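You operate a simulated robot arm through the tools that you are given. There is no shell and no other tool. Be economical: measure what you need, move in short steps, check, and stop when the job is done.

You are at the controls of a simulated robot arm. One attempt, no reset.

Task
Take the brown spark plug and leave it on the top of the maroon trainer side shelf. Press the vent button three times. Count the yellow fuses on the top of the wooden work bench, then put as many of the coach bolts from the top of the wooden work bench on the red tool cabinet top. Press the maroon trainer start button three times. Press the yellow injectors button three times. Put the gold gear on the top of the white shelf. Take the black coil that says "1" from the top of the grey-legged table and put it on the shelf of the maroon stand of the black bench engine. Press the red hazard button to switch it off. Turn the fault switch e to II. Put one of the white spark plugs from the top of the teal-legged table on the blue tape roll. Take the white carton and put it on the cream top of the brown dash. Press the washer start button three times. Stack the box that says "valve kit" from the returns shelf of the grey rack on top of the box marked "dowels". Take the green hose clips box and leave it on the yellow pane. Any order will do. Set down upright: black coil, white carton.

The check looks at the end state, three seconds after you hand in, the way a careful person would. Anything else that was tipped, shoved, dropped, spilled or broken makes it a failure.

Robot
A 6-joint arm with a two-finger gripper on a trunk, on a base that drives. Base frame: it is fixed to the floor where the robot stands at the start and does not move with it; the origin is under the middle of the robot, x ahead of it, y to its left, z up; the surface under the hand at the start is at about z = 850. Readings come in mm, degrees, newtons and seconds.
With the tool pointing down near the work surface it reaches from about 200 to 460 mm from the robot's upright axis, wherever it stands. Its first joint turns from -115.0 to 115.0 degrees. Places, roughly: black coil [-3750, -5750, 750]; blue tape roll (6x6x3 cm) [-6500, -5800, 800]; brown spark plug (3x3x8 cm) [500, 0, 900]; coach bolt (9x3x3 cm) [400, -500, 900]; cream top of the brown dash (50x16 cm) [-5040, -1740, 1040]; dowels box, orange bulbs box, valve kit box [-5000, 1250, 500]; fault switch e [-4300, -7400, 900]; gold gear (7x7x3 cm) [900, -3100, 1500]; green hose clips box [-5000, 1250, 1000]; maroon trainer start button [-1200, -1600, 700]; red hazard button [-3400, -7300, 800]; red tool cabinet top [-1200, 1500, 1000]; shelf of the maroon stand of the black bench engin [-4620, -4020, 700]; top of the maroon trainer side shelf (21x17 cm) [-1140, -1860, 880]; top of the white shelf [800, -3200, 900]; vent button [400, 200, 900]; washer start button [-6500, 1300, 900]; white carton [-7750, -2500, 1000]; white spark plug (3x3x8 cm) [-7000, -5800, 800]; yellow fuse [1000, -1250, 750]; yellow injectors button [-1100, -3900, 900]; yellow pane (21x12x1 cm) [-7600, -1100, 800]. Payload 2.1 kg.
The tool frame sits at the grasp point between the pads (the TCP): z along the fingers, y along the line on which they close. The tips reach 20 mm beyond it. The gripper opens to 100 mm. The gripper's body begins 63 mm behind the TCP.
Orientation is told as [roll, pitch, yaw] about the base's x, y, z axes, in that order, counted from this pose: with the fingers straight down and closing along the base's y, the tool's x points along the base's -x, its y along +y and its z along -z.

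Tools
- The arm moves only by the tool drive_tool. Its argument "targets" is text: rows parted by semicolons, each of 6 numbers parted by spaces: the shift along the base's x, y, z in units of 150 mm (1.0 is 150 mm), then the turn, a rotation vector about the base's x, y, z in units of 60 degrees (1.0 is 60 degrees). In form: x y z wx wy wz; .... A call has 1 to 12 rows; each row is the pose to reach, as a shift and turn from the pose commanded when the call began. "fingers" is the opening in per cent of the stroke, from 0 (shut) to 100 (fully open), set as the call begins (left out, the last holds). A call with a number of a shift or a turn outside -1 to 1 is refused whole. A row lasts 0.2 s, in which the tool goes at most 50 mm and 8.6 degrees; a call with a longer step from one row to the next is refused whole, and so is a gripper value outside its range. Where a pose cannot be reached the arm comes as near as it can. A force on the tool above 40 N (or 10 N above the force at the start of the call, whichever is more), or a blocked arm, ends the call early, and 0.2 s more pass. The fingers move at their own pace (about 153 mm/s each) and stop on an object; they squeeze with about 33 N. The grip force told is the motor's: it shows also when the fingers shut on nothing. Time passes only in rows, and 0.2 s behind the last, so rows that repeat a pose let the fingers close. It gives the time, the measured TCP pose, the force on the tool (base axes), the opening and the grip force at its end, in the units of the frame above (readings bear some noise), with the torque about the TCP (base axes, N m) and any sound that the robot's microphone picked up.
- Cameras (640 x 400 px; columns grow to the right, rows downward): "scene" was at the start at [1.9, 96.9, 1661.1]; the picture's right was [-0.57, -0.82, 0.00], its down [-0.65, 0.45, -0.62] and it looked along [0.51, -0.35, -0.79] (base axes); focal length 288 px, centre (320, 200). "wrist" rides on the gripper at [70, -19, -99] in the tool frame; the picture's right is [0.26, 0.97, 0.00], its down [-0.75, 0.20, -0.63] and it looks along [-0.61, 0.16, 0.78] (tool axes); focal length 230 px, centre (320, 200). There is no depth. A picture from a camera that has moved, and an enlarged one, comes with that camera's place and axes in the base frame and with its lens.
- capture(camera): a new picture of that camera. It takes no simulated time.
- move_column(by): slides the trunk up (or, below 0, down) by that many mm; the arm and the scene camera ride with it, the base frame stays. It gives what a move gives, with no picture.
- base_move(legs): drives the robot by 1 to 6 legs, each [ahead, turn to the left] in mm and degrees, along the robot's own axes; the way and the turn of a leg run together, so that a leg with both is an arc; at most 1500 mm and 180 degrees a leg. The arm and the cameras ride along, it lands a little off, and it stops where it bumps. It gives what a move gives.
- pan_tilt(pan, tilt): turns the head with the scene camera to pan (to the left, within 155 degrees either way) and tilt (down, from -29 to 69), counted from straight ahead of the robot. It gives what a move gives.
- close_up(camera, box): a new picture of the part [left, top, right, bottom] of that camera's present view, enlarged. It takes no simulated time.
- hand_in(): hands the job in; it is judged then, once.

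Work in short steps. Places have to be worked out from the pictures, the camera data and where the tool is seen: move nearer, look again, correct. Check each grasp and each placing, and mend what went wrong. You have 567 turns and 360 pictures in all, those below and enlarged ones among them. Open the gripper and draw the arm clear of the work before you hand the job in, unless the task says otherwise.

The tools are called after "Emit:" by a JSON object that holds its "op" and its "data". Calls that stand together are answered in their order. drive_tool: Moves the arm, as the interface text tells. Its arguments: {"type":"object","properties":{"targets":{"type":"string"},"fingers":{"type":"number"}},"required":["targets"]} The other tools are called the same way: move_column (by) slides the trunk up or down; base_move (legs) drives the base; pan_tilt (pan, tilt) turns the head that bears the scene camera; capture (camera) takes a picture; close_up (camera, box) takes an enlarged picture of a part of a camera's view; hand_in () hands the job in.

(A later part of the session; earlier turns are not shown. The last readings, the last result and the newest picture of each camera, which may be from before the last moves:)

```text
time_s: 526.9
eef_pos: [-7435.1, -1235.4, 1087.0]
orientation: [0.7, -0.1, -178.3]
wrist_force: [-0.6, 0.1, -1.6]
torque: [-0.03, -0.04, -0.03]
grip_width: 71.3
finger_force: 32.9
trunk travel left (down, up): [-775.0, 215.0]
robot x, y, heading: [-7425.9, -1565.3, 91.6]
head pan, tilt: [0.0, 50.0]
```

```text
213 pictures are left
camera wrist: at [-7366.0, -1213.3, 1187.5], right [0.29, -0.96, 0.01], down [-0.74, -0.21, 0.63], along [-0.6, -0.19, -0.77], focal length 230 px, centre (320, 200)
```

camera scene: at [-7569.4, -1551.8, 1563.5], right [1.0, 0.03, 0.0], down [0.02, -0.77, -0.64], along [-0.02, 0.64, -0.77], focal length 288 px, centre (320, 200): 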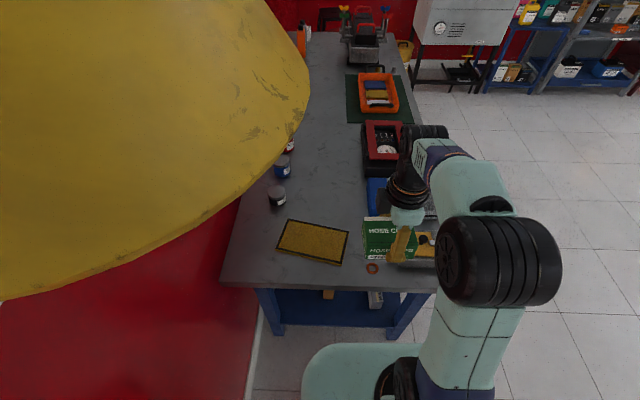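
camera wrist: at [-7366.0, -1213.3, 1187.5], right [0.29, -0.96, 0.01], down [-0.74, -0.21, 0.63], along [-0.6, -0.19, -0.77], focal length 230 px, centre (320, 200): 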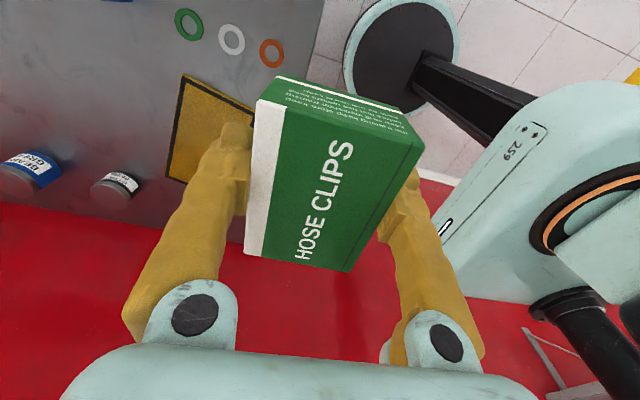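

The hood on the left is close to my head, so I keep to the right: I turn the head to the right and shift the base to about (-7360,-1445).

Emit:
{"op": "pan_tilt", "data": {"pan": -60, "tilt": 50}}

Emit:
{"op": "base_move", "data": {"legs": [[0, -30.4], [137, 0], [0, 28.8]]}}

Emit:
{"op": "pan_tilt", "data": {"pan": 20, "tilt": 55}}

Emit:
{"op": "capture", "data": {"camera": "scene"}}

Emit:
{"op": "capture", "data": {"camera": "wrist"}}

```text
time_s: 528.2
eef_pos: [-7435.0, -1236.4, 1087.8]
orientation: [0.8, -0.1, -178.3]
wrist_force: [0.6, -0.3, -1.7]
torque: [0.01, -0.03, 0.01]
grip_width: 71.4
finger_force: 33.2
trunk travel left (down, up): [-775.0, 215.0]
robot x, y, heading: [-7431.7, -1566.1, 91.5]
head pan, tilt: [-60.0, 50.0]
```

```text
time_s: 532.5
eef_pos: [-7353.5, -1111.9, 1088.2]
orientation: [0.7, -0.1, 179.2]
wrist_force: [-0.3, -0.3, -2.3]
torque: [-0.01, 0.02, -0.01]
grip_width: 71.5
finger_force: 33.0
trunk travel left (down, up): [-775.0, 215.0]
robot x, y, heading: [-7363.6, -1440.6, 89.1]
head pan, tilt: [-60.0, 50.0]
```

```text
time_s: 534.0
eef_pos: [-7354.0, -1112.3, 1088.4]
orientation: [0.6, -0.1, 179.1]
wrist_force: [-0.2, 0.0, -1.7]
torque: [0.0, 0.01, -0.03]
grip_width: 71.4
finger_force: 33.1
trunk travel left (down, up): [-775.0, 215.0]
robot x, y, heading: [-7360.1, -1440.2, 89.2]
head pan, tilt: [20.0, 55.0]
```

```text
212 pictures are left
camera scene: at [-7525.0, -1431.2, 1557.0], right [0.95, 0.33, 0.0], down [0.27, -0.77, -0.57], along [-0.19, 0.54, -0.82], focal length 288 px, centre (320, 200)
```

scene: 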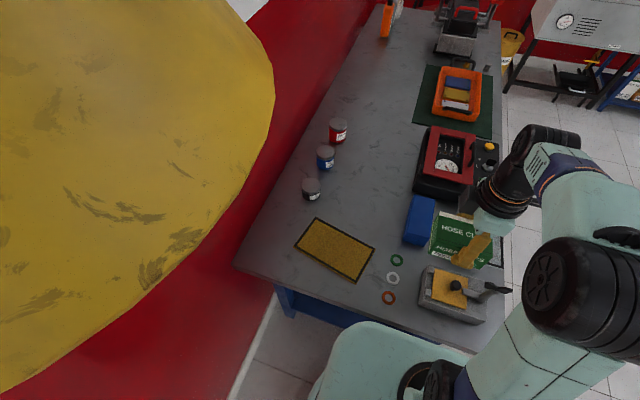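

```text
211 pictures are left
camera wrist: at [-7282.7, -1092.7, 1187.6], right [0.24, -0.97, 0.01], down [-0.75, -0.18, 0.63], along [-0.61, -0.16, -0.77], focal length 230 px, centre (320, 200)
```

wrist: 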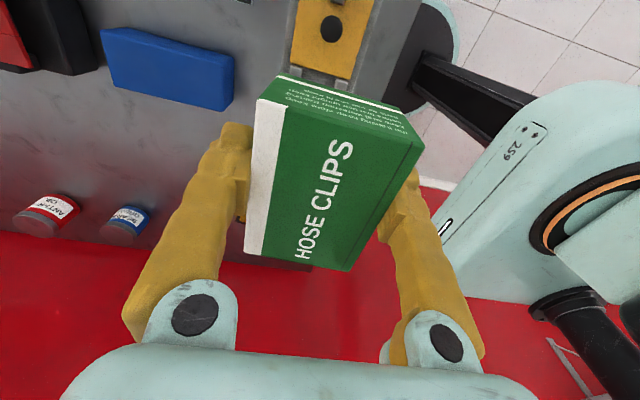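

Pane centre ≈(-7603,-1085), long axis turned -12°. I swing the box over it, yawing -12°.

Emit:
{"op": "drive_tool", "data": {"targets": "-0.25 0.02 0 0 0 -0.05; -0.5 0.05 0 0 0 -0.1; -0.75 0.07 0 0 0 -0.15; -1 0.1 0 0 0 -0.2; -1 0.1 0 0 0 -0.207"}}

Emit:
{"op": "drive_tool", "data": {"targets": "-0.25 0.03 0 0 0 0; -0.5 0.06 0 0 0 0; -0.66 0.08 -0.1 0 0 0; -0.66 0.08 -0.4 0 0 0; -0.66 0.08 -0.7 0 0 0; -0.66 0.08 -0.98 0 0 0; -0.66 0.08 -0.98 0 0 0"}}

Emit:
{"op": "capture", "data": {"camera": "wrist"}}

Emit:
{"op": "capture", "data": {"camera": "scene"}}

```text
time_s: 535.2
eef_pos: [-7505.0, -1095.0, 1090.4]
orientation: [0.7, -0.1, 166.8]
wrist_force: [0.8, -0.1, -1.3]
torque: [0.01, -0.02, 0.0]
grip_width: 71.5
finger_force: 32.4
trunk travel left (down, up): [-775.0, 215.0]
robot x, y, heading: [-7361.5, -1441.3, 89.2]
head pan, tilt: [20.0, 55.0]
```

```text
time_s: 536.8
eef_pos: [-7601.1, -1083.1, 945.1]
orientation: [0.7, -0.1, 166.8]
wrist_force: [0.4, 0.1, -2.2]
torque: [0.01, 0.0, 0.0]
grip_width: 71.3
finger_force: 32.4
trunk travel left (down, up): [-775.0, 215.0]
robot x, y, heading: [-7361.2, -1441.0, 89.1]
head pan, tilt: [20.0, 55.0]
```

```text
210 pictures are left
camera wrist: at [-7527.3, -1079.4, 1043.6], right [0.03, -1.0, 0.01], down [-0.77, -0.02, 0.63], along [-0.63, -0.03, -0.77], focal length 230 px, centre (320, 200)
```

wrist: 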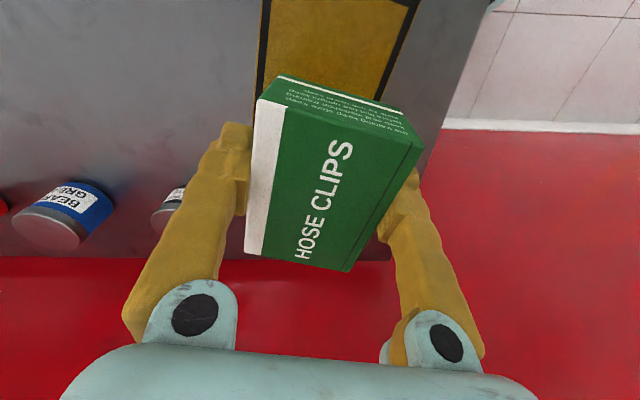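

```text
209 pictures are left
camera scene: at [-7525.2, -1431.6, 1557.0], right [0.94, 0.33, 0.0], down [0.27, -0.77, -0.57], along [-0.19, 0.54, -0.82], focal length 288 px, centre (320, 200)
```

scene: 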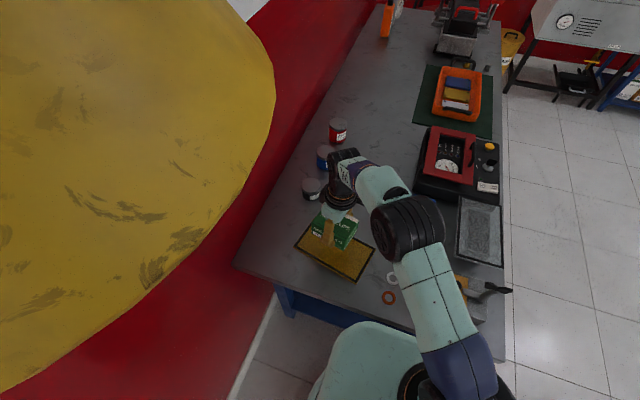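

Over the pane. Lowering to contact, expected near TCP z≈841.

Emit:
{"op": "drive_tool", "data": {"targets": "0 0 -0.25 0 0 0; 0 0 -0.5 0 0 0; 0 0 -0.55 0 0 0; 0 0 -0.58 0 0 0; 0 0 -0.6 0 0 0; 0 0 -0.62 0 0 0; 0 0 -0.64 0 0 0; 0 0 -0.66 0 0 0; 0 0 -0.68 0 0 0; 0 0 -0.7 0 0 0; 0 0 -0.72 0 0 0"}}

Emit:
{"op": "capture", "data": {"camera": "wrist"}}

```text
time_s: 538.7
eef_pos: [-7601.5, -1087.5, 847.0]
orientation: [0.2, -0.6, 166.8]
wrist_force: [2.1, -5.8, 22.1]
torque: [0.04, -0.61, -0.16]
grip_width: 71.8
finger_force: 33.5
trunk travel left (down, up): [-775.0, 215.0]
robot x, y, heading: [-7356.9, -1443.4, 89.0]
head pan, tilt: [20.0, 55.0]
stopped in row 9: the force on the tool passed its limit at 46 N (the readings are from after the stop); the commanded pose is now the measured one
```

```text
208 pictures are left
camera wrist: at [-7528.2, -1084.3, 945.5], right [0.03, -1.0, 0.0], down [-0.77, -0.02, 0.64], along [-0.64, -0.02, -0.77], focal length 230 px, centre (320, 200)
```

wrist: 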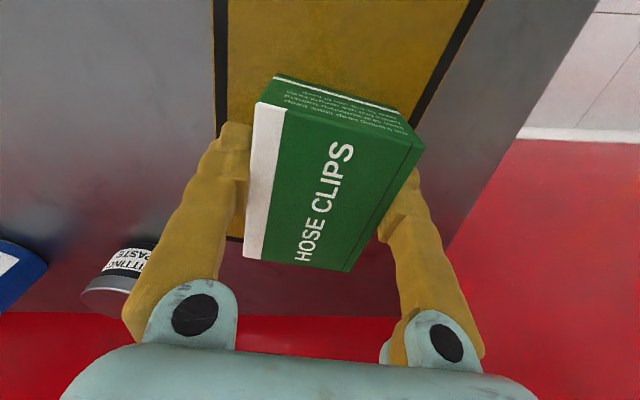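

Contact, box well within the pane. Ease, open, lift.

Emit:
{"op": "drive_tool", "data": {"targets": "0 0 0.015 0 0 0; 0 0 0.015 0 0 0"}}

Emit:
{"op": "drive_tool", "data": {"targets": "0 0 0 0 0 0; 0 0 0 0 0 0", "fingers": 95}}

Emit:
{"op": "drive_tool", "data": {"targets": "0 0 0.15 0 0 0; 0 0 0.4 0 0 0; 0 0 0.7 0 0 0; 0 0 1 0 0 0; 0.3 0 1 0 0 0; 0.6 -0.1 1 0 0 0; 0.9 -0.2 1 0 0 0; 0.9 -0.2 1 0 0 0"}}

Emit:
{"op": "capture", "data": {"camera": "scene"}}

```text
time_s: 539.3
eef_pos: [-7602.9, -1084.6, 846.4]
orientation: [0.4, -0.6, 166.9]
wrist_force: [0.2, -2.2, 8.3]
torque: [0.33, 0.16, 0.0]
grip_width: 71.7
finger_force: 33.1
trunk travel left (down, up): [-775.0, 215.0]
robot x, y, heading: [-7358.0, -1441.5, 89.0]
head pan, tilt: [20.0, 55.0]
```

```text
time_s: 539.9
eef_pos: [-7602.4, -1084.0, 845.9]
orientation: [0.5, -0.5, 166.8]
wrist_force: [-0.6, 0.6, -0.5]
torque: [-0.01, -0.03, 0.05]
grip_width: 95.0
finger_force: 0.0
trunk travel left (down, up): [-775.0, 215.0]
robot x, y, heading: [-7365.9, -1443.6, 89.2]
head pan, tilt: [20.0, 55.0]
```

```text
time_s: 541.7
eef_pos: [-7471.0, -1113.1, 992.8]
orientation: [0.4, -0.4, 166.8]
wrist_force: [-1.1, 0.4, 0.0]
torque: [-0.02, -0.02, 0.01]
grip_width: 95.1
finger_force: 0.0
trunk travel left (down, up): [-775.0, 215.0]
robot x, y, heading: [-7359.3, -1441.3, 88.8]
head pan, tilt: [20.0, 55.0]
```

```text
207 pictures are left
camera scene: at [-7526.1, -1431.0, 1556.9], right [0.94, 0.33, 0.0], down [0.27, -0.77, -0.57], along [-0.19, 0.54, -0.82], focal length 288 px, centre (320, 200)
```

scene: 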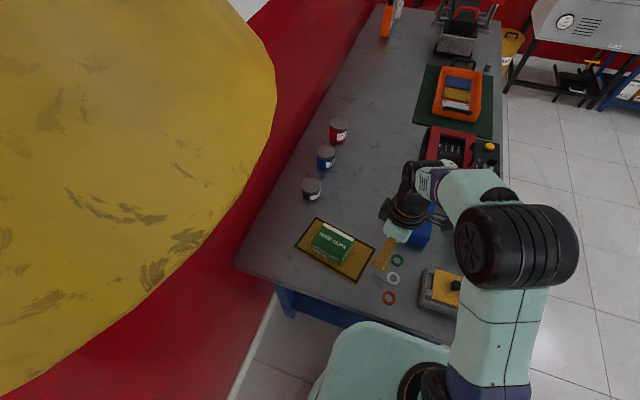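

The hose clips box sits on the yellow pane. I raise the tool, turn the head away from the hood and back off southward toward the wall shelf with the white carton.

Emit:
{"op": "drive_tool", "data": {"targets": "0.2 0 0.25 0 0 0.07; 0.4 -0.05 0.5 0 0 0.14; 0.6 -0.1 0.75 0 0 0.207; 0.7 -0.2 1 0 0 0.207; 0.7 -0.2 1 0 0 0.207", "fingers": 0}}

Emit:
{"op": "pan_tilt", "data": {"pan": -60, "tilt": 50}}

Emit:
{"op": "base_move", "data": {"legs": [[-1150, 0]]}}

Emit:
{"op": "pan_tilt", "data": {"pan": 90, "tilt": 40}}

Emit:
{"op": "capture", "data": {"camera": "scene"}}

```text
time_s: 542.9
eef_pos: [-7365.1, -1144.6, 1143.7]
orientation: [0.5, -0.3, 179.4]
wrist_force: [0.9, -0.2, -0.2]
torque: [0.02, 0.0, -0.04]
grip_width: 0.0
finger_force: 29.5
trunk travel left (down, up): [-775.0, 215.0]
robot x, y, heading: [-7360.3, -1442.6, 89.2]
head pan, tilt: [20.0, 55.0]
```

```text
time_s: 544.4
eef_pos: [-7364.7, -1143.6, 1144.2]
orientation: [0.6, -0.5, 179.2]
wrist_force: [0.5, -0.1, 0.2]
torque: [0.05, 0.01, -0.03]
grip_width: 0.0
finger_force: 29.9
trunk travel left (down, up): [-775.0, 215.0]
robot x, y, heading: [-7361.6, -1440.0, 89.2]
head pan, tilt: [-60.0, 50.0]
```

```text
time_s: 550.2
eef_pos: [-7383.7, -2286.3, 1144.2]
orientation: [0.4, -0.3, 179.1]
wrist_force: [0.7, -0.1, 1.3]
torque: [0.0, -0.02, 0.01]
grip_width: 0.0
finger_force: 29.5
trunk travel left (down, up): [-775.0, 215.0]
robot x, y, heading: [-7382.0, -2584.3, 89.0]
head pan, tilt: [-60.0, 50.0]
```

```text
time_s: 552.6
eef_pos: [-7382.3, -2287.5, 1143.7]
orientation: [0.5, -0.3, 179.2]
wrist_force: [0.1, -1.1, -0.7]
torque: [0.0, 0.0, 0.01]
grip_width: 0.0
finger_force: 29.9
trunk travel left (down, up): [-775.0, 215.0]
robot x, y, heading: [-7381.9, -2585.6, 88.9]
head pan, tilt: [90.0, 40.0]
```

```text
206 pictures are left
camera scene: at [-7605.8, -2641.2, 1577.6], right [0.02, 1.0, 0.0], down [0.64, -0.01, -0.77], along [-0.77, 0.01, -0.64], focal length 288 px, centre (320, 200)
```

scene: 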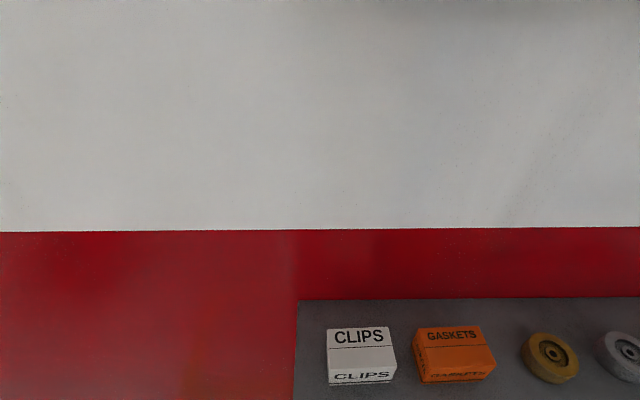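

Emit:
{"op": "close_up", "data": {"camera": "scene", "box": [290, 290, 510, 400]}}

```text
2.91 times, centred on (400, 345) of scene
camera zoom: at [-7605.8, -2641.2, 1577.6], right [0.02, 1.0, 0.0], down [0.64, -0.01, -0.77], along [-0.77, 0.01, -0.64], focal length 838 px, centre (87, -222)
```

zoom: 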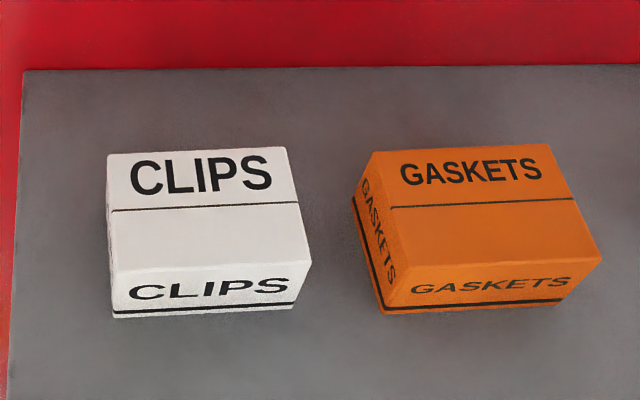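

Carton ≈ 97×58×65, centre ≈(-7795,-2578) on the shelf at z≈1070. I raise the tool 60 mm more and turn to face the wall.

Emit:
{"op": "drive_tool", "data": {"targets": "0 0 0.2 0 0 0; 0 0 0.4 0 0 0; 0 0 0.4 0 0 0"}}

Emit:
{"op": "base_move", "data": {"legs": [[0, 91]]}}

Emit:
{"op": "capture", "data": {"camera": "wrist"}}

```text
time_s: 553.4
eef_pos: [-7381.9, -2286.4, 1201.9]
orientation: [0.5, -0.4, 179.1]
wrist_force: [0.2, 0.3, -0.9]
torque: [-0.02, 0.02, 0.01]
grip_width: 0.0
finger_force: 29.6
trunk travel left (down, up): [-775.0, 215.0]
robot x, y, heading: [-7381.8, -2586.2, 89.1]
head pan, tilt: [90.0, 40.0]
```

```text
time_s: 557.6
eef_pos: [-7677.6, -2588.8, 1201.4]
orientation: [0.5, -0.3, -90.8]
wrist_force: [-0.6, -0.2, 1.2]
torque: [-0.03, -0.02, 0.01]
grip_width: 0.1
finger_force: 29.5
trunk travel left (down, up): [-775.0, 215.0]
robot x, y, heading: [-7379.9, -2587.2, 179.3]
head pan, tilt: [90.0, 40.0]
```

```text
204 pictures are left
camera wrist: at [-7696.7, -2517.5, 1300.7], right [0.97, 0.24, 0.01], down [0.18, -0.75, 0.64], along [0.16, -0.62, -0.77], focal length 230 px, centre (320, 200)
```

wrist: 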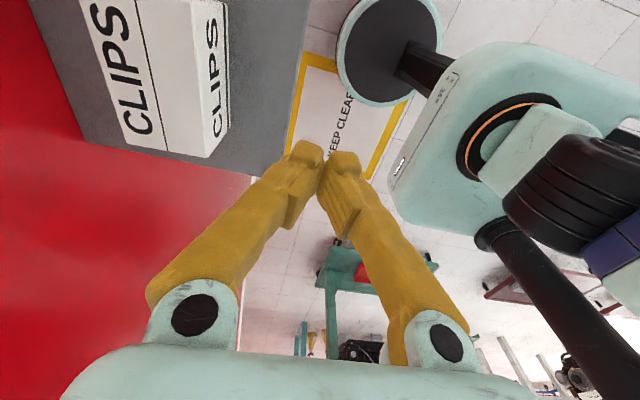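

Carton confirmed: x -7822..-7765, y centre ≈-2579. I open to 85 and move over it.

Emit:
{"op": "drive_tool", "data": {"targets": "-0.25 0.02 0 0 0 0; -0.5 0.05 0 0 0 0; -0.77 0.065 0 0 0 0; -0.77 0.065 0 0 0 0", "fingers": 85}}

Emit:
{"op": "capture", "data": {"camera": "wrist"}}

```text
time_s: 558.6
eef_pos: [-7772.2, -2579.1, 1181.8]
orientation: [0.4, -0.4, -90.8]
wrist_force: [-0.1, 0.0, -0.2]
torque: [0.02, 0.01, -0.03]
grip_width: 84.9
finger_force: 0.0
out of reach, approached as far as the arm can: row 2, 3, 4
trunk travel left (down, up): [-775.0, 215.0]
robot x, y, heading: [-7380.9, -2585.5, 178.9]
head pan, tilt: [90.0, 40.0]
```

```text
203 pictures are left
camera wrist: at [-7789.2, -2508.9, 1279.9], right [0.97, 0.24, 0.01], down [0.19, -0.75, 0.64], along [0.16, -0.62, -0.77], focal length 230 px, centre (320, 200)
```

wrist: 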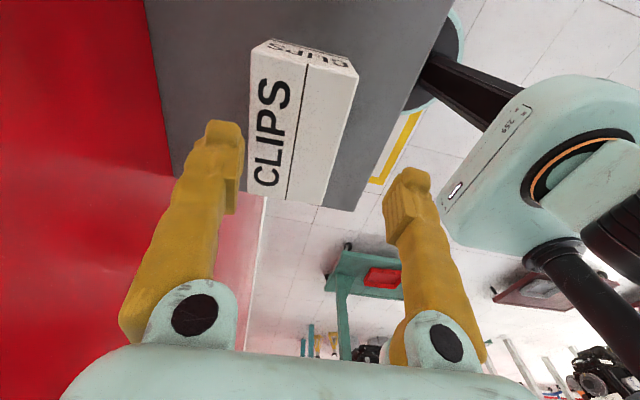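

I raise the trunk 120 mm for reach, then centre over (-7790,-2575).

Emit:
{"op": "move_column", "data": {"by": 120}}

Emit:
{"op": "drive_tool", "data": {"targets": "-0.06 0.02 -0.2 0 0 0; -0.12 0.03 -0.4 0 0 0; -0.12 0.03 -0.6 0 0 0; -0.12 0.03 -0.6 0 0 0"}}

Emit:
{"op": "capture", "data": {"camera": "wrist"}}

```text
time_s: 560.1
eef_pos: [-7771.0, -2580.4, 1300.6]
orientation: [0.3, -0.4, -90.8]
wrist_force: [0.8, 0.0, -0.6]
torque: [-0.01, -0.03, -0.01]
grip_width: 84.9
finger_force: 0.1
trunk travel left (down, up): [-895.0, 95.0]
robot x, y, heading: [-7381.4, -2587.1, 179.1]
head pan, tilt: [90.0, 40.0]
```

```text
time_s: 561.1
eef_pos: [-7788.2, -2574.6, 1210.0]
orientation: [0.4, -0.4, -90.9]
wrist_force: [-0.8, 0.3, 0.6]
torque: [-0.01, 0.0, 0.03]
grip_width: 84.9
finger_force: 0.0
trunk travel left (down, up): [-895.0, 95.0]
robot x, y, heading: [-7380.4, -2584.4, 178.9]
head pan, tilt: [90.0, 40.0]
```

```text
202 pictures are left
camera wrist: at [-7806.0, -2504.0, 1309.4], right [0.97, 0.24, 0.0], down [0.19, -0.75, 0.64], along [0.16, -0.62, -0.77], focal length 230 px, centre (320, 200)
```

wrist: 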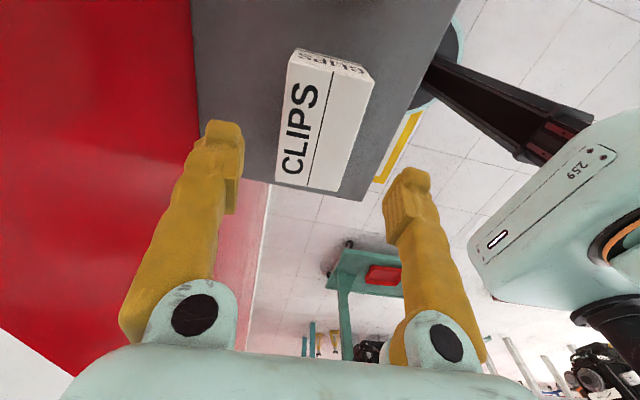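

Centred. Descending to z≈1107.

Emit:
{"op": "drive_tool", "data": {"targets": "0 0.01 -0.2 0 0 0; 0 0.015 -0.4 0 0 0; 0 0.015 -0.55 0 0 0; 0 0.015 -0.68 0 0 0; 0 0.015 -0.68 0 0 0"}}

Emit:
{"op": "capture", "data": {"camera": "wrist"}}

```text
time_s: 562.3
eef_pos: [-7787.8, -2572.7, 1108.2]
orientation: [0.3, -0.3, -90.8]
wrist_force: [-0.1, -0.4, -0.2]
torque: [-0.01, -0.01, 0.03]
grip_width: 84.8
finger_force: 0.1
trunk travel left (down, up): [-895.0, 95.0]
robot x, y, heading: [-7379.3, -2585.0, 178.9]
head pan, tilt: [90.0, 40.0]
```

```text
201 pictures are left
camera wrist: at [-7805.7, -2501.8, 1207.2], right [0.97, 0.24, 0.01], down [0.19, -0.75, 0.64], along [0.16, -0.62, -0.77], focal length 230 px, centre (320, 200)
```

wrist: 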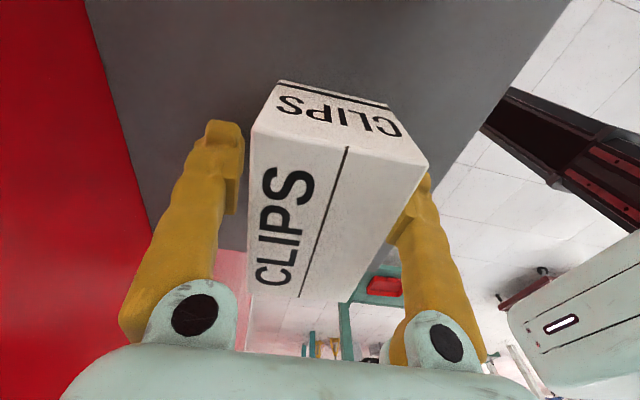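

Straddled. Close and lift.

Emit:
{"op": "drive_tool", "data": {"targets": "0 0 0 0 0 0; 0 0 0 0 0 0; 0 0 0 0 0 0", "fingers": 0}}

Emit:
{"op": "drive_tool", "data": {"targets": "0 0 0.1 0 0 0; 0 0 0.3 0 0 0; 0 0 0.6 0 0 0; 0.2 0 0.7 0 0 0; 0.4 0 0.7 0 0 0; 0.6 0 0.7 0 0 0; 0.6 0 0.7 0 0 0"}}

Emit:
{"op": "capture", "data": {"camera": "wrist"}}

```text
time_s: 563.1
eef_pos: [-7787.1, -2573.1, 1108.4]
orientation: [0.4, -0.4, -90.8]
wrist_force: [0.0, -0.6, 0.4]
torque: [-0.04, -0.02, 0.03]
grip_width: 57.7
finger_force: 33.0
trunk travel left (down, up): [-895.0, 95.0]
robot x, y, heading: [-7375.9, -2582.9, 179.3]
head pan, tilt: [90.0, 40.0]
```

```text
time_s: 564.7
eef_pos: [-7699.6, -2576.0, 1212.5]
orientation: [0.4, -0.4, -90.8]
wrist_force: [0.4, 0.1, -3.5]
torque: [0.03, 0.0, 0.04]
grip_width: 57.3
finger_force: 33.3
trunk travel left (down, up): [-895.0, 95.0]
robot x, y, heading: [-7377.3, -2584.7, 179.0]
head pan, tilt: [90.0, 40.0]
```

```text
200 pictures are left
camera wrist: at [-7717.7, -2504.7, 1312.4], right [0.97, 0.24, 0.01], down [0.19, -0.75, 0.64], along [0.16, -0.62, -0.77], focal length 230 px, centre (320, 200)
```

wrist: 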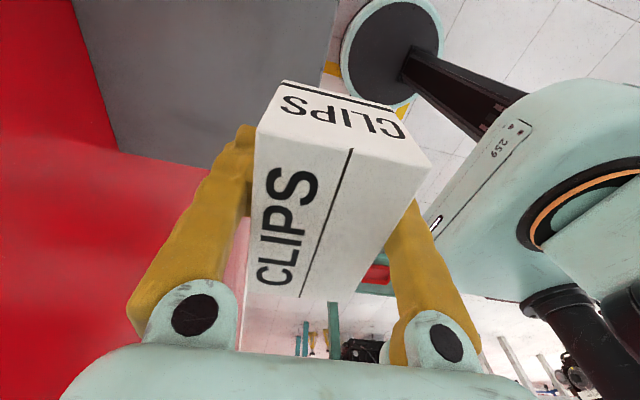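

Carton held (57.5 mm). I back off, turn round to face east and look for the brown dash.

Emit:
{"op": "base_move", "data": {"legs": [[-300, 0], [0, -160]]}}

Emit:
{"op": "pan_tilt", "data": {"pan": 0, "tilt": 20}}

Emit:
{"op": "capture", "data": {"camera": "scene"}}

```text
time_s: 573.2
eef_pos: [-6786.1, -2467.8, 1213.7]
orientation: [0.4, -0.5, 113.3]
wrist_force: [-0.1, -0.9, -2.0]
torque: [-0.01, -0.03, 0.02]
grip_width: 57.2
finger_force: 33.4
trunk travel left (down, up): [-895.0, 95.0]
robot x, y, heading: [-7084.6, -2587.5, 23.4]
head pan, tilt: [90.0, 40.0]
```

```text
time_s: 574.8
eef_pos: [-6786.0, -2468.5, 1213.1]
orientation: [0.4, -0.4, 113.2]
wrist_force: [-0.1, 0.4, -3.1]
torque: [-0.02, -0.02, -0.01]
grip_width: 57.0
finger_force: 33.5
trunk travel left (down, up): [-895.0, 95.0]
robot x, y, heading: [-7082.4, -2588.0, 23.1]
head pan, tilt: [0.0, 20.0]
```

```text
199 pictures are left
camera scene: at [-7105.9, -2448.0, 1729.0], right [0.39, -0.92, 0.0], down [-0.31, -0.13, -0.94], along [0.86, 0.37, -0.34], focal length 288 px, centre (320, 200)
```

scene: 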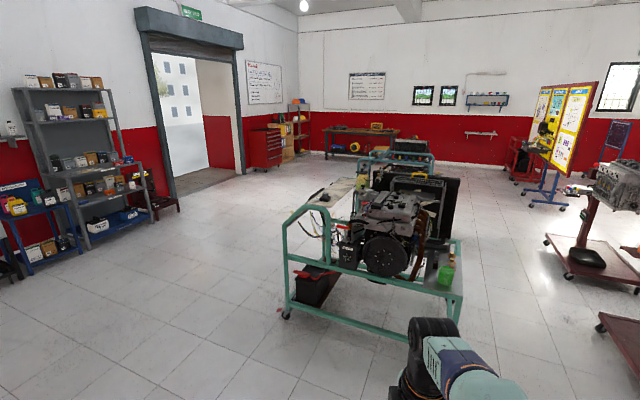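

Emit:
{"op": "close_up", "data": {"camera": "scene", "box": [270, 140, 480, 290]}}

```text
2.67 times, centred on (375, 215) of scene
camera zoom: at [-7105.9, -2448.0, 1729.0], right [0.39, -0.92, 0.0], down [-0.31, -0.13, -0.94], along [0.86, 0.37, -0.34], focal length 768 px, centre (173, 160)
```

zoom: 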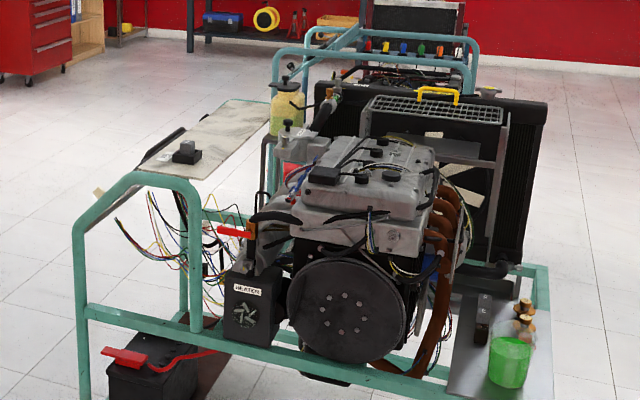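

The cream panel is on the north side of the teal engine cart. I drive to about (-6100,-900) and look from the north-west.

Emit:
{"op": "base_move", "data": {"legs": [[0, 36.5], [1000, 0], [950, 0], [0, -90]]}}

Emit:
{"op": "pan_tilt", "data": {"pan": 0, "tilt": 25}}

Emit:
{"op": "capture", "data": {"camera": "scene"}}

```text
time_s: 590.2
eef_pos: [-5822.3, -1055.2, 1212.7]
orientation: [0.4, -0.4, 59.4]
wrist_force: [-0.1, -0.4, -2.8]
torque: [-0.01, 0.03, 0.02]
grip_width: 56.9
finger_force: 33.1
trunk travel left (down, up): [-895.0, 95.0]
robot x, y, heading: [-6094.0, -888.0, -31.0]
head pan, tilt: [0.0, 20.0]
```

```text
time_s: 590.9
eef_pos: [-5821.9, -1056.8, 1211.8]
orientation: [0.4, -0.5, 59.3]
wrist_force: [0.1, 0.7, -2.9]
torque: [0.01, 0.0, 0.03]
grip_width: 57.0
finger_force: 33.1
trunk travel left (down, up): [-895.0, 95.0]
robot x, y, heading: [-6096.1, -887.0, -31.1]
head pan, tilt: [0.0, 25.0]
```

```text
197 pictures are left
camera scene: at [-5995.0, -784.7, 1721.0], right [-0.51, -0.86, 0.0], down [-0.36, 0.22, -0.91], along [0.78, -0.46, -0.42], focal length 288 px, centre (320, 200)
```

scene: 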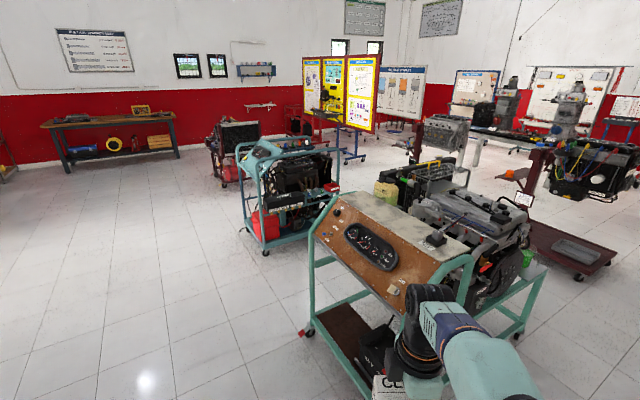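

Emit:
{"op": "close_up", "data": {"camera": "scene", "box": [290, 150, 550, 340]}}

```text
2.11 times, centred on (420, 245) of scene
camera zoom: at [-5995.0, -784.7, 1721.0], right [-0.51, -0.86, 0.0], down [-0.36, 0.22, -0.91], along [0.78, -0.46, -0.42], focal length 606 px, centre (110, 105)
```

zoom: 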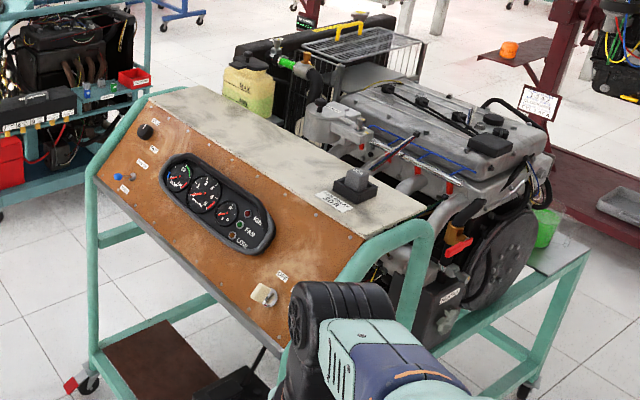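

The cream top is at z≈1045 with a throttle lever near its west end; the cart's floor frame reaches y≈-1443. I'll stand at about (-5020,-1110) facing south, trunk raised for extra reach.

Emit:
{"op": "base_move", "data": {"legs": [[0, 19.8], [1097, 0], [0, -78.8]]}}

Emit:
{"op": "move_column", "data": {"by": 94}}

Emit:
{"op": "pan_tilt", "data": {"pan": 0, "tilt": 50}}

Emit:
{"op": "capture", "data": {"camera": "scene"}}

Emit:
{"op": "capture", "data": {"camera": "wrist"}}

```text
time_s: 600.7
eef_pos: [-5037.9, -1410.2, 1213.5]
orientation: [0.4, -0.4, 2.5]
wrist_force: [-0.7, -0.6, -3.6]
torque: [-0.01, 0.02, 0.01]
grip_width: 57.1
finger_force: 33.0
trunk travel left (down, up): [-895.0, 95.0]
robot x, y, heading: [-5044.6, -1090.3, -87.6]
head pan, tilt: [0.0, 25.0]
```

```text
time_s: 602.0
eef_pos: [-5037.5, -1410.3, 1306.0]
orientation: [0.4, -0.5, 2.6]
wrist_force: [0.0, -0.7, -3.9]
torque: [0.0, 0.03, 0.01]
grip_width: 57.1
finger_force: 32.5
trunk travel left (down, up): [-989.0, 1.0]
robot x, y, heading: [-5046.6, -1090.6, -87.7]
head pan, tilt: [0.0, 25.0]
```

```text
time_s: 602.9
eef_pos: [-5038.0, -1409.8, 1307.7]
orientation: [0.5, -0.4, 2.5]
wrist_force: [0.3, 0.2, -1.9]
torque: [0.03, 0.02, 0.0]
grip_width: 57.0
finger_force: 33.1
trunk travel left (down, up): [-989.0, 1.0]
robot x, y, heading: [-5049.1, -1090.7, -87.4]
head pan, tilt: [0.0, 50.0]
```

```text
195 pictures are left
camera scene: at [-4906.3, -1101.8, 1777.5], right [-1.0, -0.04, 0.0], down [-0.03, 0.77, -0.64], along [0.03, -0.64, -0.77], focal length 288 px, centre (320, 200)
```

scene: 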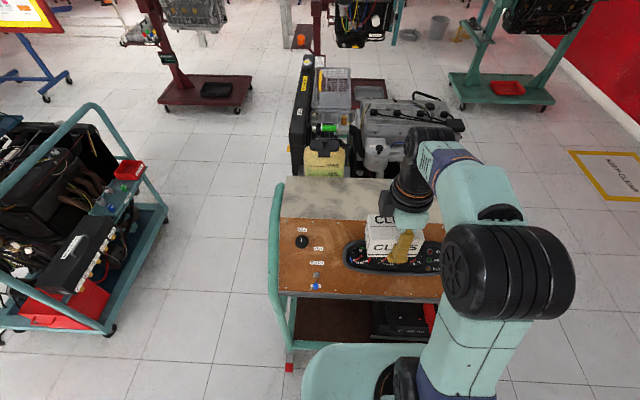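

```text
194 pictures are left
camera wrist: at [-5106.8, -1432.3, 1406.5], right [-0.3, 0.95, 0.01], down [0.74, 0.23, 0.64], along [0.61, 0.2, -0.77], focal length 230 px, centre (320, 200)
```

wrist: 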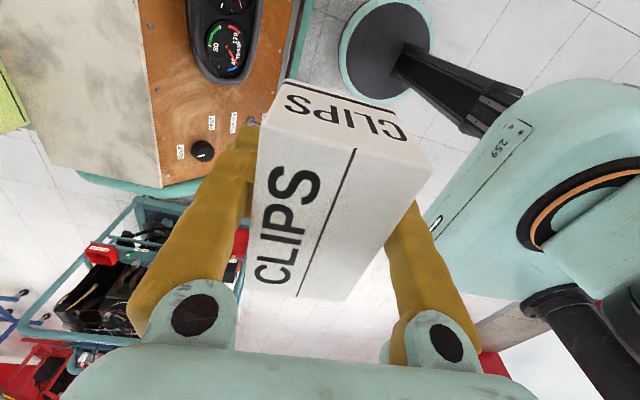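

Cream top spans y≈-1632..-1807, from x≈-4756 westward; the lower shelf rail is at y≈-1487. I straighten and advance 155 mm.

Emit:
{"op": "base_move", "data": {"legs": [[0, -2.5], [155, 0]]}}

Emit:
{"op": "capture", "data": {"camera": "scene"}}

```text
time_s: 604.9
eef_pos: [-5051.0, -1567.6, 1305.7]
orientation: [0.7, -0.4, 0.1]
wrist_force: [-0.6, -0.6, -2.0]
torque: [0.08, 0.02, 0.02]
grip_width: 56.9
finger_force: 32.8
trunk travel left (down, up): [-989.0, 1.0]
robot x, y, heading: [-5048.6, -1246.1, -90.0]
head pan, tilt: [0.0, 50.0]
stopped in leg 2: the robot was blocked; the commanded pose is now the measured one
```

```text
193 pictures are left
camera scene: at [-4907.0, -1267.6, 1777.3], right [-1.0, 0.0, 0.0], down [0.0, 0.77, -0.64], along [0.0, -0.64, -0.77], focal length 288 px, centre (320, 200)
```

scene: 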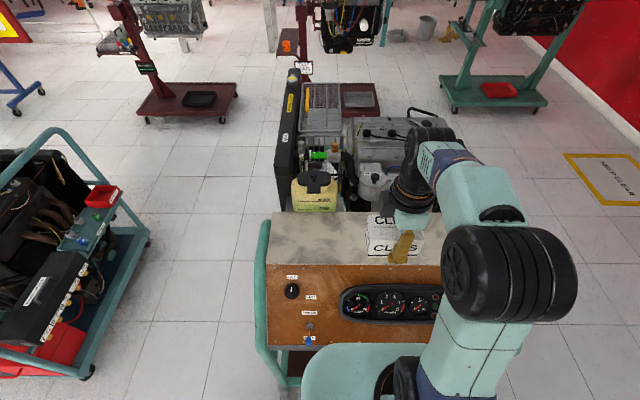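

I bumped lightly on the cart's lower part; I back off 8 mm, then extend the arm over the cream top.

Emit:
{"op": "base_move", "data": {"legs": [[-8, 0]]}}

Emit:
{"op": "drive_tool", "data": {"targets": "0.1 -0.25 -0.1 0 0 0; 0.2 -0.5 -0.2 0 0 0; 0.25 -0.75 -0.4 0 0 0; 0.25 -0.95 -0.6 0 0 0; 0.25 -0.98 -0.8 0 0 0; 0.25 -0.98 -0.8 0 0 0"}}

Emit:
{"op": "capture", "data": {"camera": "scene"}}

Emit:
{"op": "capture", "data": {"camera": "wrist"}}

```text
time_s: 605.6
eef_pos: [-5051.1, -1555.7, 1307.0]
orientation: [0.6, -0.4, 0.1]
wrist_force: [0.1, -0.5, -3.8]
torque: [0.02, 0.02, -0.01]
grip_width: 56.9
finger_force: 33.1
trunk travel left (down, up): [-989.0, 1.0]
robot x, y, heading: [-5047.2, -1237.9, -90.0]
head pan, tilt: [0.0, 50.0]
```

```text
time_s: 607.0
eef_pos: [-5011.6, -1701.2, 1185.0]
orientation: [0.4, -0.4, 0.1]
wrist_force: [0.6, 0.8, -2.9]
torque: [0.01, 0.02, 0.02]
grip_width: 57.1
finger_force: 33.3
trunk travel left (down, up): [-989.0, 1.0]
robot x, y, heading: [-5048.0, -1234.7, -89.9]
head pan, tilt: [0.0, 50.0]
```

```text
192 pictures are left
camera scene: at [-4906.7, -1251.3, 1777.5], right [-1.0, 0.0, 0.0], down [0.0, 0.77, -0.64], along [0.0, -0.64, -0.77], focal length 288 px, centre (320, 200)
```

scene: 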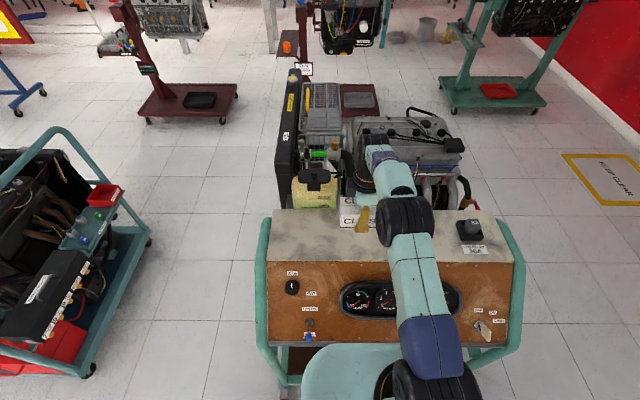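

```text
191 pictures are left
camera wrist: at [-5081.3, -1719.7, 1284.7], right [-0.26, 0.97, 0.01], down [0.75, 0.2, 0.64], along [0.61, 0.17, -0.77], focal length 230 px, centre (320, 200)
```

wrist: 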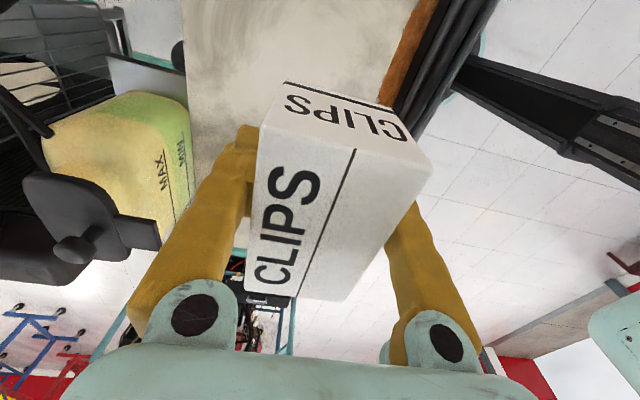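

Positioned over the cream top (y -1634..-1810). Lowering to contact, expected near TCP z≈1083.

Emit:
{"op": "drive_tool", "data": {"targets": "0 -0.04 -0.15 0 0 0; 0 -0.06 -0.3 0 0 0; 0 -0.06 -0.45 0 0 0; 0 -0.06 -0.52 0 0 0; 0 -0.06 -0.55 0 0 0; 0 -0.06 -0.58 0 0 0; 0 -0.06 -0.61 0 0 0; 0 -0.06 -0.64 0 0 0; 0 -0.06 -0.67 0 0 0; 0 -0.06 -0.7 0 0 0; 0 -0.06 -0.73 0 0 0; 0 -0.06 -0.76 0 0 0"}}

Emit:
{"op": "capture", "data": {"camera": "wrist"}}

```text
time_s: 609.6
eef_pos: [-5013.7, -1709.2, 1073.8]
orientation: [0.4, -0.4, 0.0]
wrist_force: [-0.6, -0.5, -1.5]
torque: [0.0, -0.01, 0.04]
grip_width: 56.8
finger_force: 33.1
trunk travel left (down, up): [-989.0, 1.0]
robot x, y, heading: [-5047.2, -1232.1, -90.0]
head pan, tilt: [0.0, 50.0]
```

```text
190 pictures are left
camera wrist: at [-5084.0, -1727.7, 1173.6], right [-0.26, 0.97, 0.01], down [0.75, 0.2, 0.64], along [0.61, 0.17, -0.77], focal length 230 px, centre (320, 200)
```

wrist: 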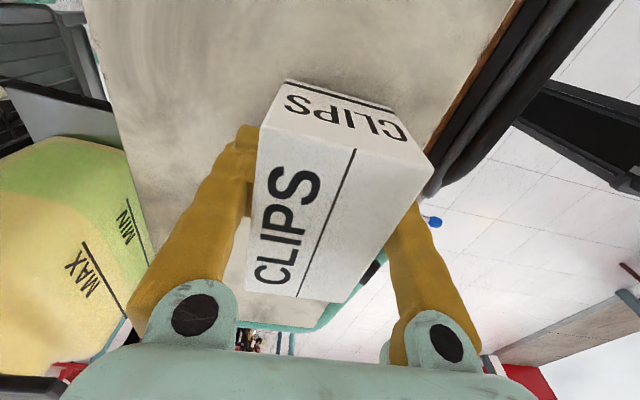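

Emit:
{"op": "drive_tool", "data": {"targets": "0 0 -0.02 0 0 0; 0 0 -0.04 0 0 0; 0 0 -0.06 0 0 0; 0 0 -0.08 0 0 0; 0 0 -0.1 0 0 0; 0 0 -0.12 0 0 0; 0 0 -0.14 0 0 0; 0 0 -0.16 0 0 0"}}

```text
time_s: 610.6
eef_pos: [-5013.9, -1708.4, 1067.8]
orientation: [-0.5, -0.5, 0.1]
wrist_force: [-0.5, 5.6, 18.2]
torque: [0.72, 0.0, 0.03]
grip_width: 57.2
finger_force: 32.6
trunk travel left (down, up): [-989.0, 1.0]
robot x, y, heading: [-5049.4, -1236.1, -90.2]
head pan, tilt: [0.0, 50.0]
stopped in row 5: the force on the tool passed its limit at 44 N (the readings are from after the stop); the commanded pose is now the measured one
```

Contact at z≈1067. Ease off, open, lift clear.

Emit:
{"op": "drive_tool", "data": {"targets": "0 0 0.012 0 0 0; 0 0 0.012 0 0 0"}}

Emit:
{"op": "drive_tool", "data": {"targets": "0 0 0 0 0 0; 0 0 0 0 0 0; 0 0 0 0 0 0", "fingers": 85}}

Emit:
{"op": "drive_tool", "data": {"targets": "0 0 0.15 0 0 0; 0 0 0.4 0 0 0; 0 0 0.7 0 0 0; 0 0 0.95 0 0 0; 0 0.3 1 0 0 0; 0 0.6 1 0 0 0; 0 0.9 1 0 0 0; 0 0.9 1 0 0 0"}}

Emit:
{"op": "capture", "data": {"camera": "scene"}}

```text
time_s: 611.2
eef_pos: [-5013.9, -1709.2, 1068.3]
orientation: [-0.5, -0.5, 0.2]
wrist_force: [-1.6, 5.8, 10.5]
torque: [0.5, -0.07, 0.07]
grip_width: 57.2
finger_force: 32.9
trunk travel left (down, up): [-989.0, 1.0]
robot x, y, heading: [-5049.9, -1235.3, -89.7]
head pan, tilt: [0.0, 50.0]
```

```text
time_s: 612.0
eef_pos: [-5011.7, -1712.7, 1065.9]
orientation: [-0.3, -0.6, 0.0]
wrist_force: [-0.2, -0.1, 0.0]
torque: [-0.03, -0.01, -0.02]
grip_width: 85.1
finger_force: 0.1
trunk travel left (down, up): [-989.0, 1.0]
robot x, y, heading: [-5044.6, -1235.3, -89.8]
head pan, tilt: [0.0, 50.0]
```

```text
time_s: 613.9
eef_pos: [-5013.8, -1577.7, 1218.7]
orientation: [-0.5, -0.4, 0.0]
wrist_force: [0.3, -0.2, -0.7]
torque: [-0.01, 0.03, 0.01]
grip_width: 84.9
finger_force: 0.1
trunk travel left (down, up): [-989.0, 1.0]
robot x, y, heading: [-5046.0, -1234.9, -90.1]
head pan, tilt: [0.0, 50.0]
```

```text
189 pictures are left
camera scene: at [-4906.9, -1252.1, 1777.5], right [-1.0, 0.0, 0.0], down [0.0, 0.77, -0.64], along [0.0, -0.64, -0.77], focal length 288 px, centre (320, 200)
```

scene: 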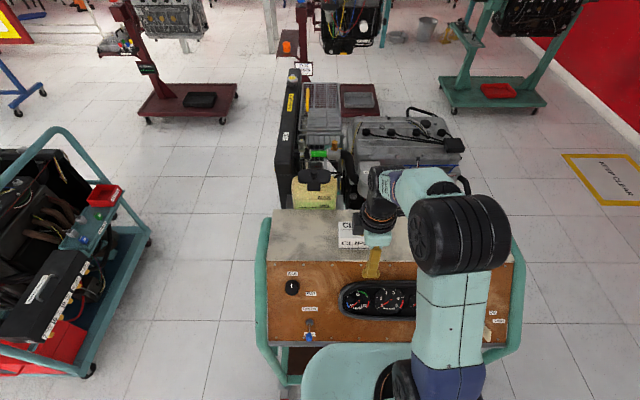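

Carton stands upright on the cream top. Next the coil: I back off and go south through the gap between the two carts (x≈-4100), then look.

Emit:
{"op": "base_move", "data": {"legs": [[-150, 0], [0, 90], [946, 0], [0, -90], [700, 0]]}}

Emit:
{"op": "pan_tilt", "data": {"pan": 0, "tilt": 25}}

Emit:
{"op": "capture", "data": {"camera": "scene"}}

```text
time_s: 630.9
eef_pos: [-4028.6, -2143.2, 1218.0]
orientation: [-0.4, -0.4, 1.3]
wrist_force: [-0.5, 0.5, -0.4]
torque: [-0.04, 0.03, -0.01]
grip_width: 85.1
finger_force: 0.0
trunk travel left (down, up): [-989.0, 1.0]
robot x, y, heading: [-4069.5, -1799.1, -88.9]
head pan, tilt: [0.0, 50.0]
```

```text
time_s: 631.8
eef_pos: [-4028.4, -2143.6, 1216.8]
orientation: [-0.3, -0.4, 1.3]
wrist_force: [0.7, 0.9, 0.2]
torque: [-0.01, 0.03, -0.01]
grip_width: 85.1
finger_force: 0.1
trunk travel left (down, up): [-989.0, 1.0]
robot x, y, heading: [-4068.6, -1799.2, -88.8]
head pan, tilt: [0.0, 25.0]
```

```text
188 pictures are left
camera scene: at [-3927.7, -1831.2, 1814.9], right [-1.0, -0.02, 0.0], down [-0.01, 0.42, -0.91], along [0.02, -0.91, -0.42], focal length 288 px, centre (320, 200)
```

scene: 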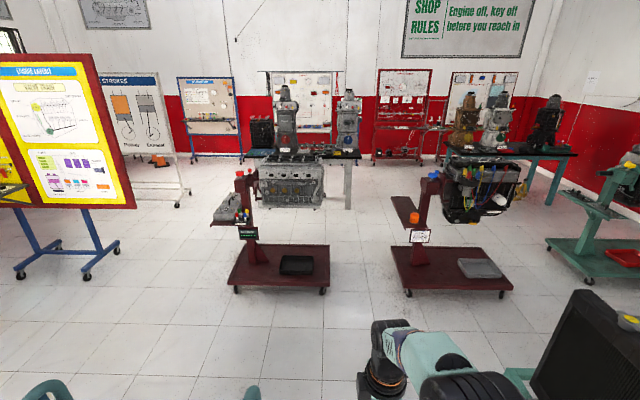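

I see both maroon stands; the black engine's stand shelf is near (-4560,-4100). I drive to (-4300,-3250) and check the gap between the stands.

Emit:
{"op": "base_move", "data": {"legs": [[0, -9.8], [735, 0], [735, 0], [0, 8.7]]}}

Emit:
{"op": "pan_tilt", "data": {"pan": 0, "tilt": 40}}

Emit:
{"op": "capture", "data": {"camera": "scene"}}

```text
time_s: 640.7
eef_pos: [-4267.7, -3585.2, 1217.8]
orientation: [-0.3, -0.6, -0.7]
wrist_force: [-0.6, 0.1, 0.7]
torque: [-0.02, 0.02, 0.01]
grip_width: 84.7
finger_force: 0.0
trunk travel left (down, up): [-989.0, 1.0]
robot x, y, heading: [-4291.7, -3243.3, -91.0]
head pan, tilt: [0.0, 25.0]
```

```text
time_s: 641.5
eef_pos: [-4264.6, -3584.6, 1218.3]
orientation: [-0.3, -0.4, -0.7]
wrist_force: [0.2, -0.2, -0.2]
torque: [0.01, -0.03, 0.02]
grip_width: 85.1
finger_force: 0.0
trunk travel left (down, up): [-989.0, 1.0]
robot x, y, heading: [-4293.4, -3241.9, -90.8]
head pan, tilt: [0.0, 40.0]
```

```text
187 pictures are left
camera scene: at [-4152.2, -3268.8, 1791.7], right [-1.0, 0.02, 0.0], down [0.01, 0.64, -0.77], along [-0.01, -0.77, -0.64], focal length 288 px, centre (320, 200)
```

scene: 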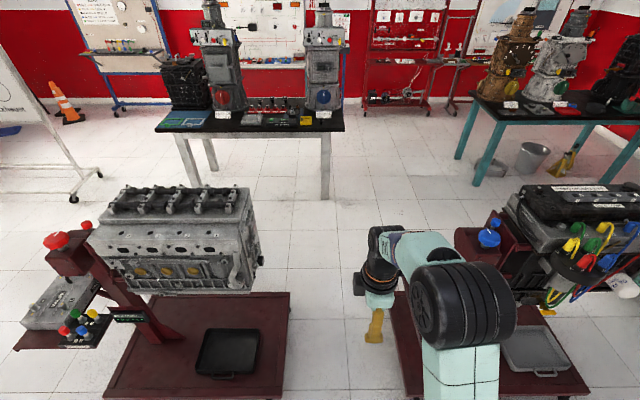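

Emit:
{"op": "close_up", "data": {"camera": "scene", "box": [440, 170, 640, 330]}}

Emit:
{"op": "close_up", "data": {"camera": "scene", "box": [140, 40, 360, 150]}}

```text
2.50 times, centred on (540, 250) of scene
camera zoom: at [-4152.2, -3268.8, 1791.7], right [-1.0, 0.02, 0.0], down [0.01, 0.64, -0.77], along [-0.01, -0.77, -0.64], focal length 720 px, centre (-230, 75)
```

zoom: 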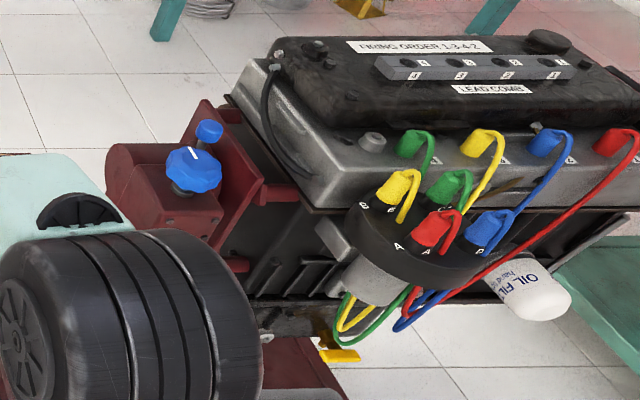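

```text
2.91 times, centred on (250, 95) of scene
camera zoom: at [-4152.2, -3268.8, 1791.7], right [-1.0, 0.02, 0.0], down [0.01, 0.64, -0.77], along [-0.01, -0.77, -0.64], focal length 838 px, centre (524, 506)
```

zoom: 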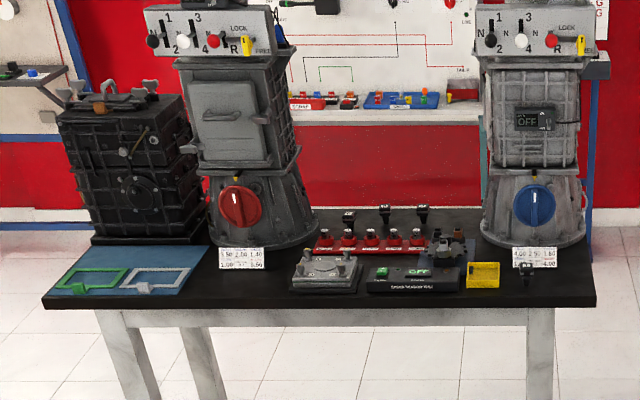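

The table with the coils is ahead beyond the gap. I drive straight through the gap (centre x≈-4316).

Emit:
{"op": "base_move", "data": {"legs": [[1450, 0]]}}

Emit:
{"op": "pan_tilt", "data": {"pan": 40, "tilt": 40}}

Emit:
{"op": "capture", "data": {"camera": "scene"}}

```text
time_s: 648.6
eef_pos: [-4278.4, -5028.8, 1216.5]
orientation: [-0.2, -0.5, -0.2]
wrist_force: [0.0, -0.2, -0.3]
torque: [0.04, -0.03, 0.01]
grip_width: 85.0
finger_force: 0.0
trunk travel left (down, up): [-989.0, 1.0]
robot x, y, heading: [-4307.3, -4688.7, -90.0]
head pan, tilt: [0.0, 40.0]
```

```text
time_s: 649.7
eef_pos: [-4279.0, -5029.6, 1218.0]
orientation: [-0.3, -0.7, -0.3]
wrist_force: [-0.5, -0.1, 0.2]
torque: [-0.01, -0.02, -0.02]
grip_width: 85.2
finger_force: 0.1
trunk travel left (down, up): [-989.0, 1.0]
robot x, y, heading: [-4309.5, -4684.8, -90.2]
head pan, tilt: [40.0, 40.0]
```

```text
184 pictures are left
camera scene: at [-4113.1, -4693.0, 1791.7], right [-0.77, -0.64, 0.0], down [-0.41, 0.5, -0.77], along [0.49, -0.59, -0.64], focal length 288 px, centre (320, 200)
```

scene: 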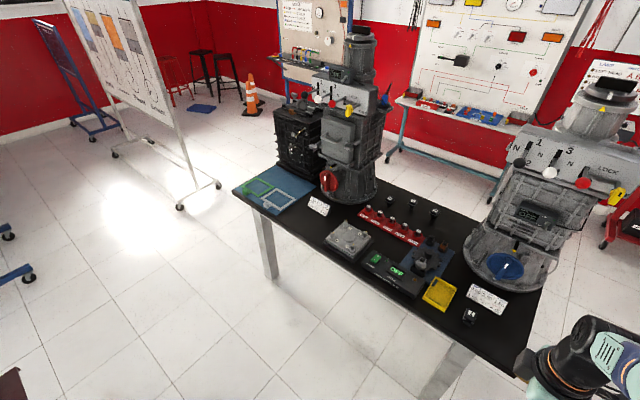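

Emit:
{"op": "close_up", "data": {"camera": "scene", "box": [340, 180, 530, 330]}}

```text
2.67 times, centred on (435, 255) of scene
camera zoom: at [-4113.1, -4693.0, 1791.7], right [-0.77, -0.64, 0.0], down [-0.41, 0.5, -0.77], along [0.49, -0.59, -0.64], focal length 768 px, centre (13, 53)
```

zoom: 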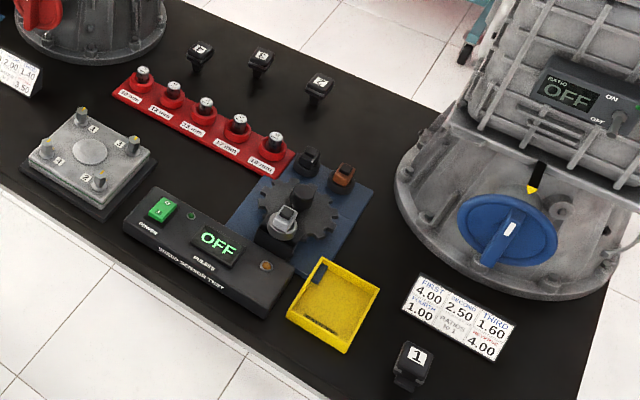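

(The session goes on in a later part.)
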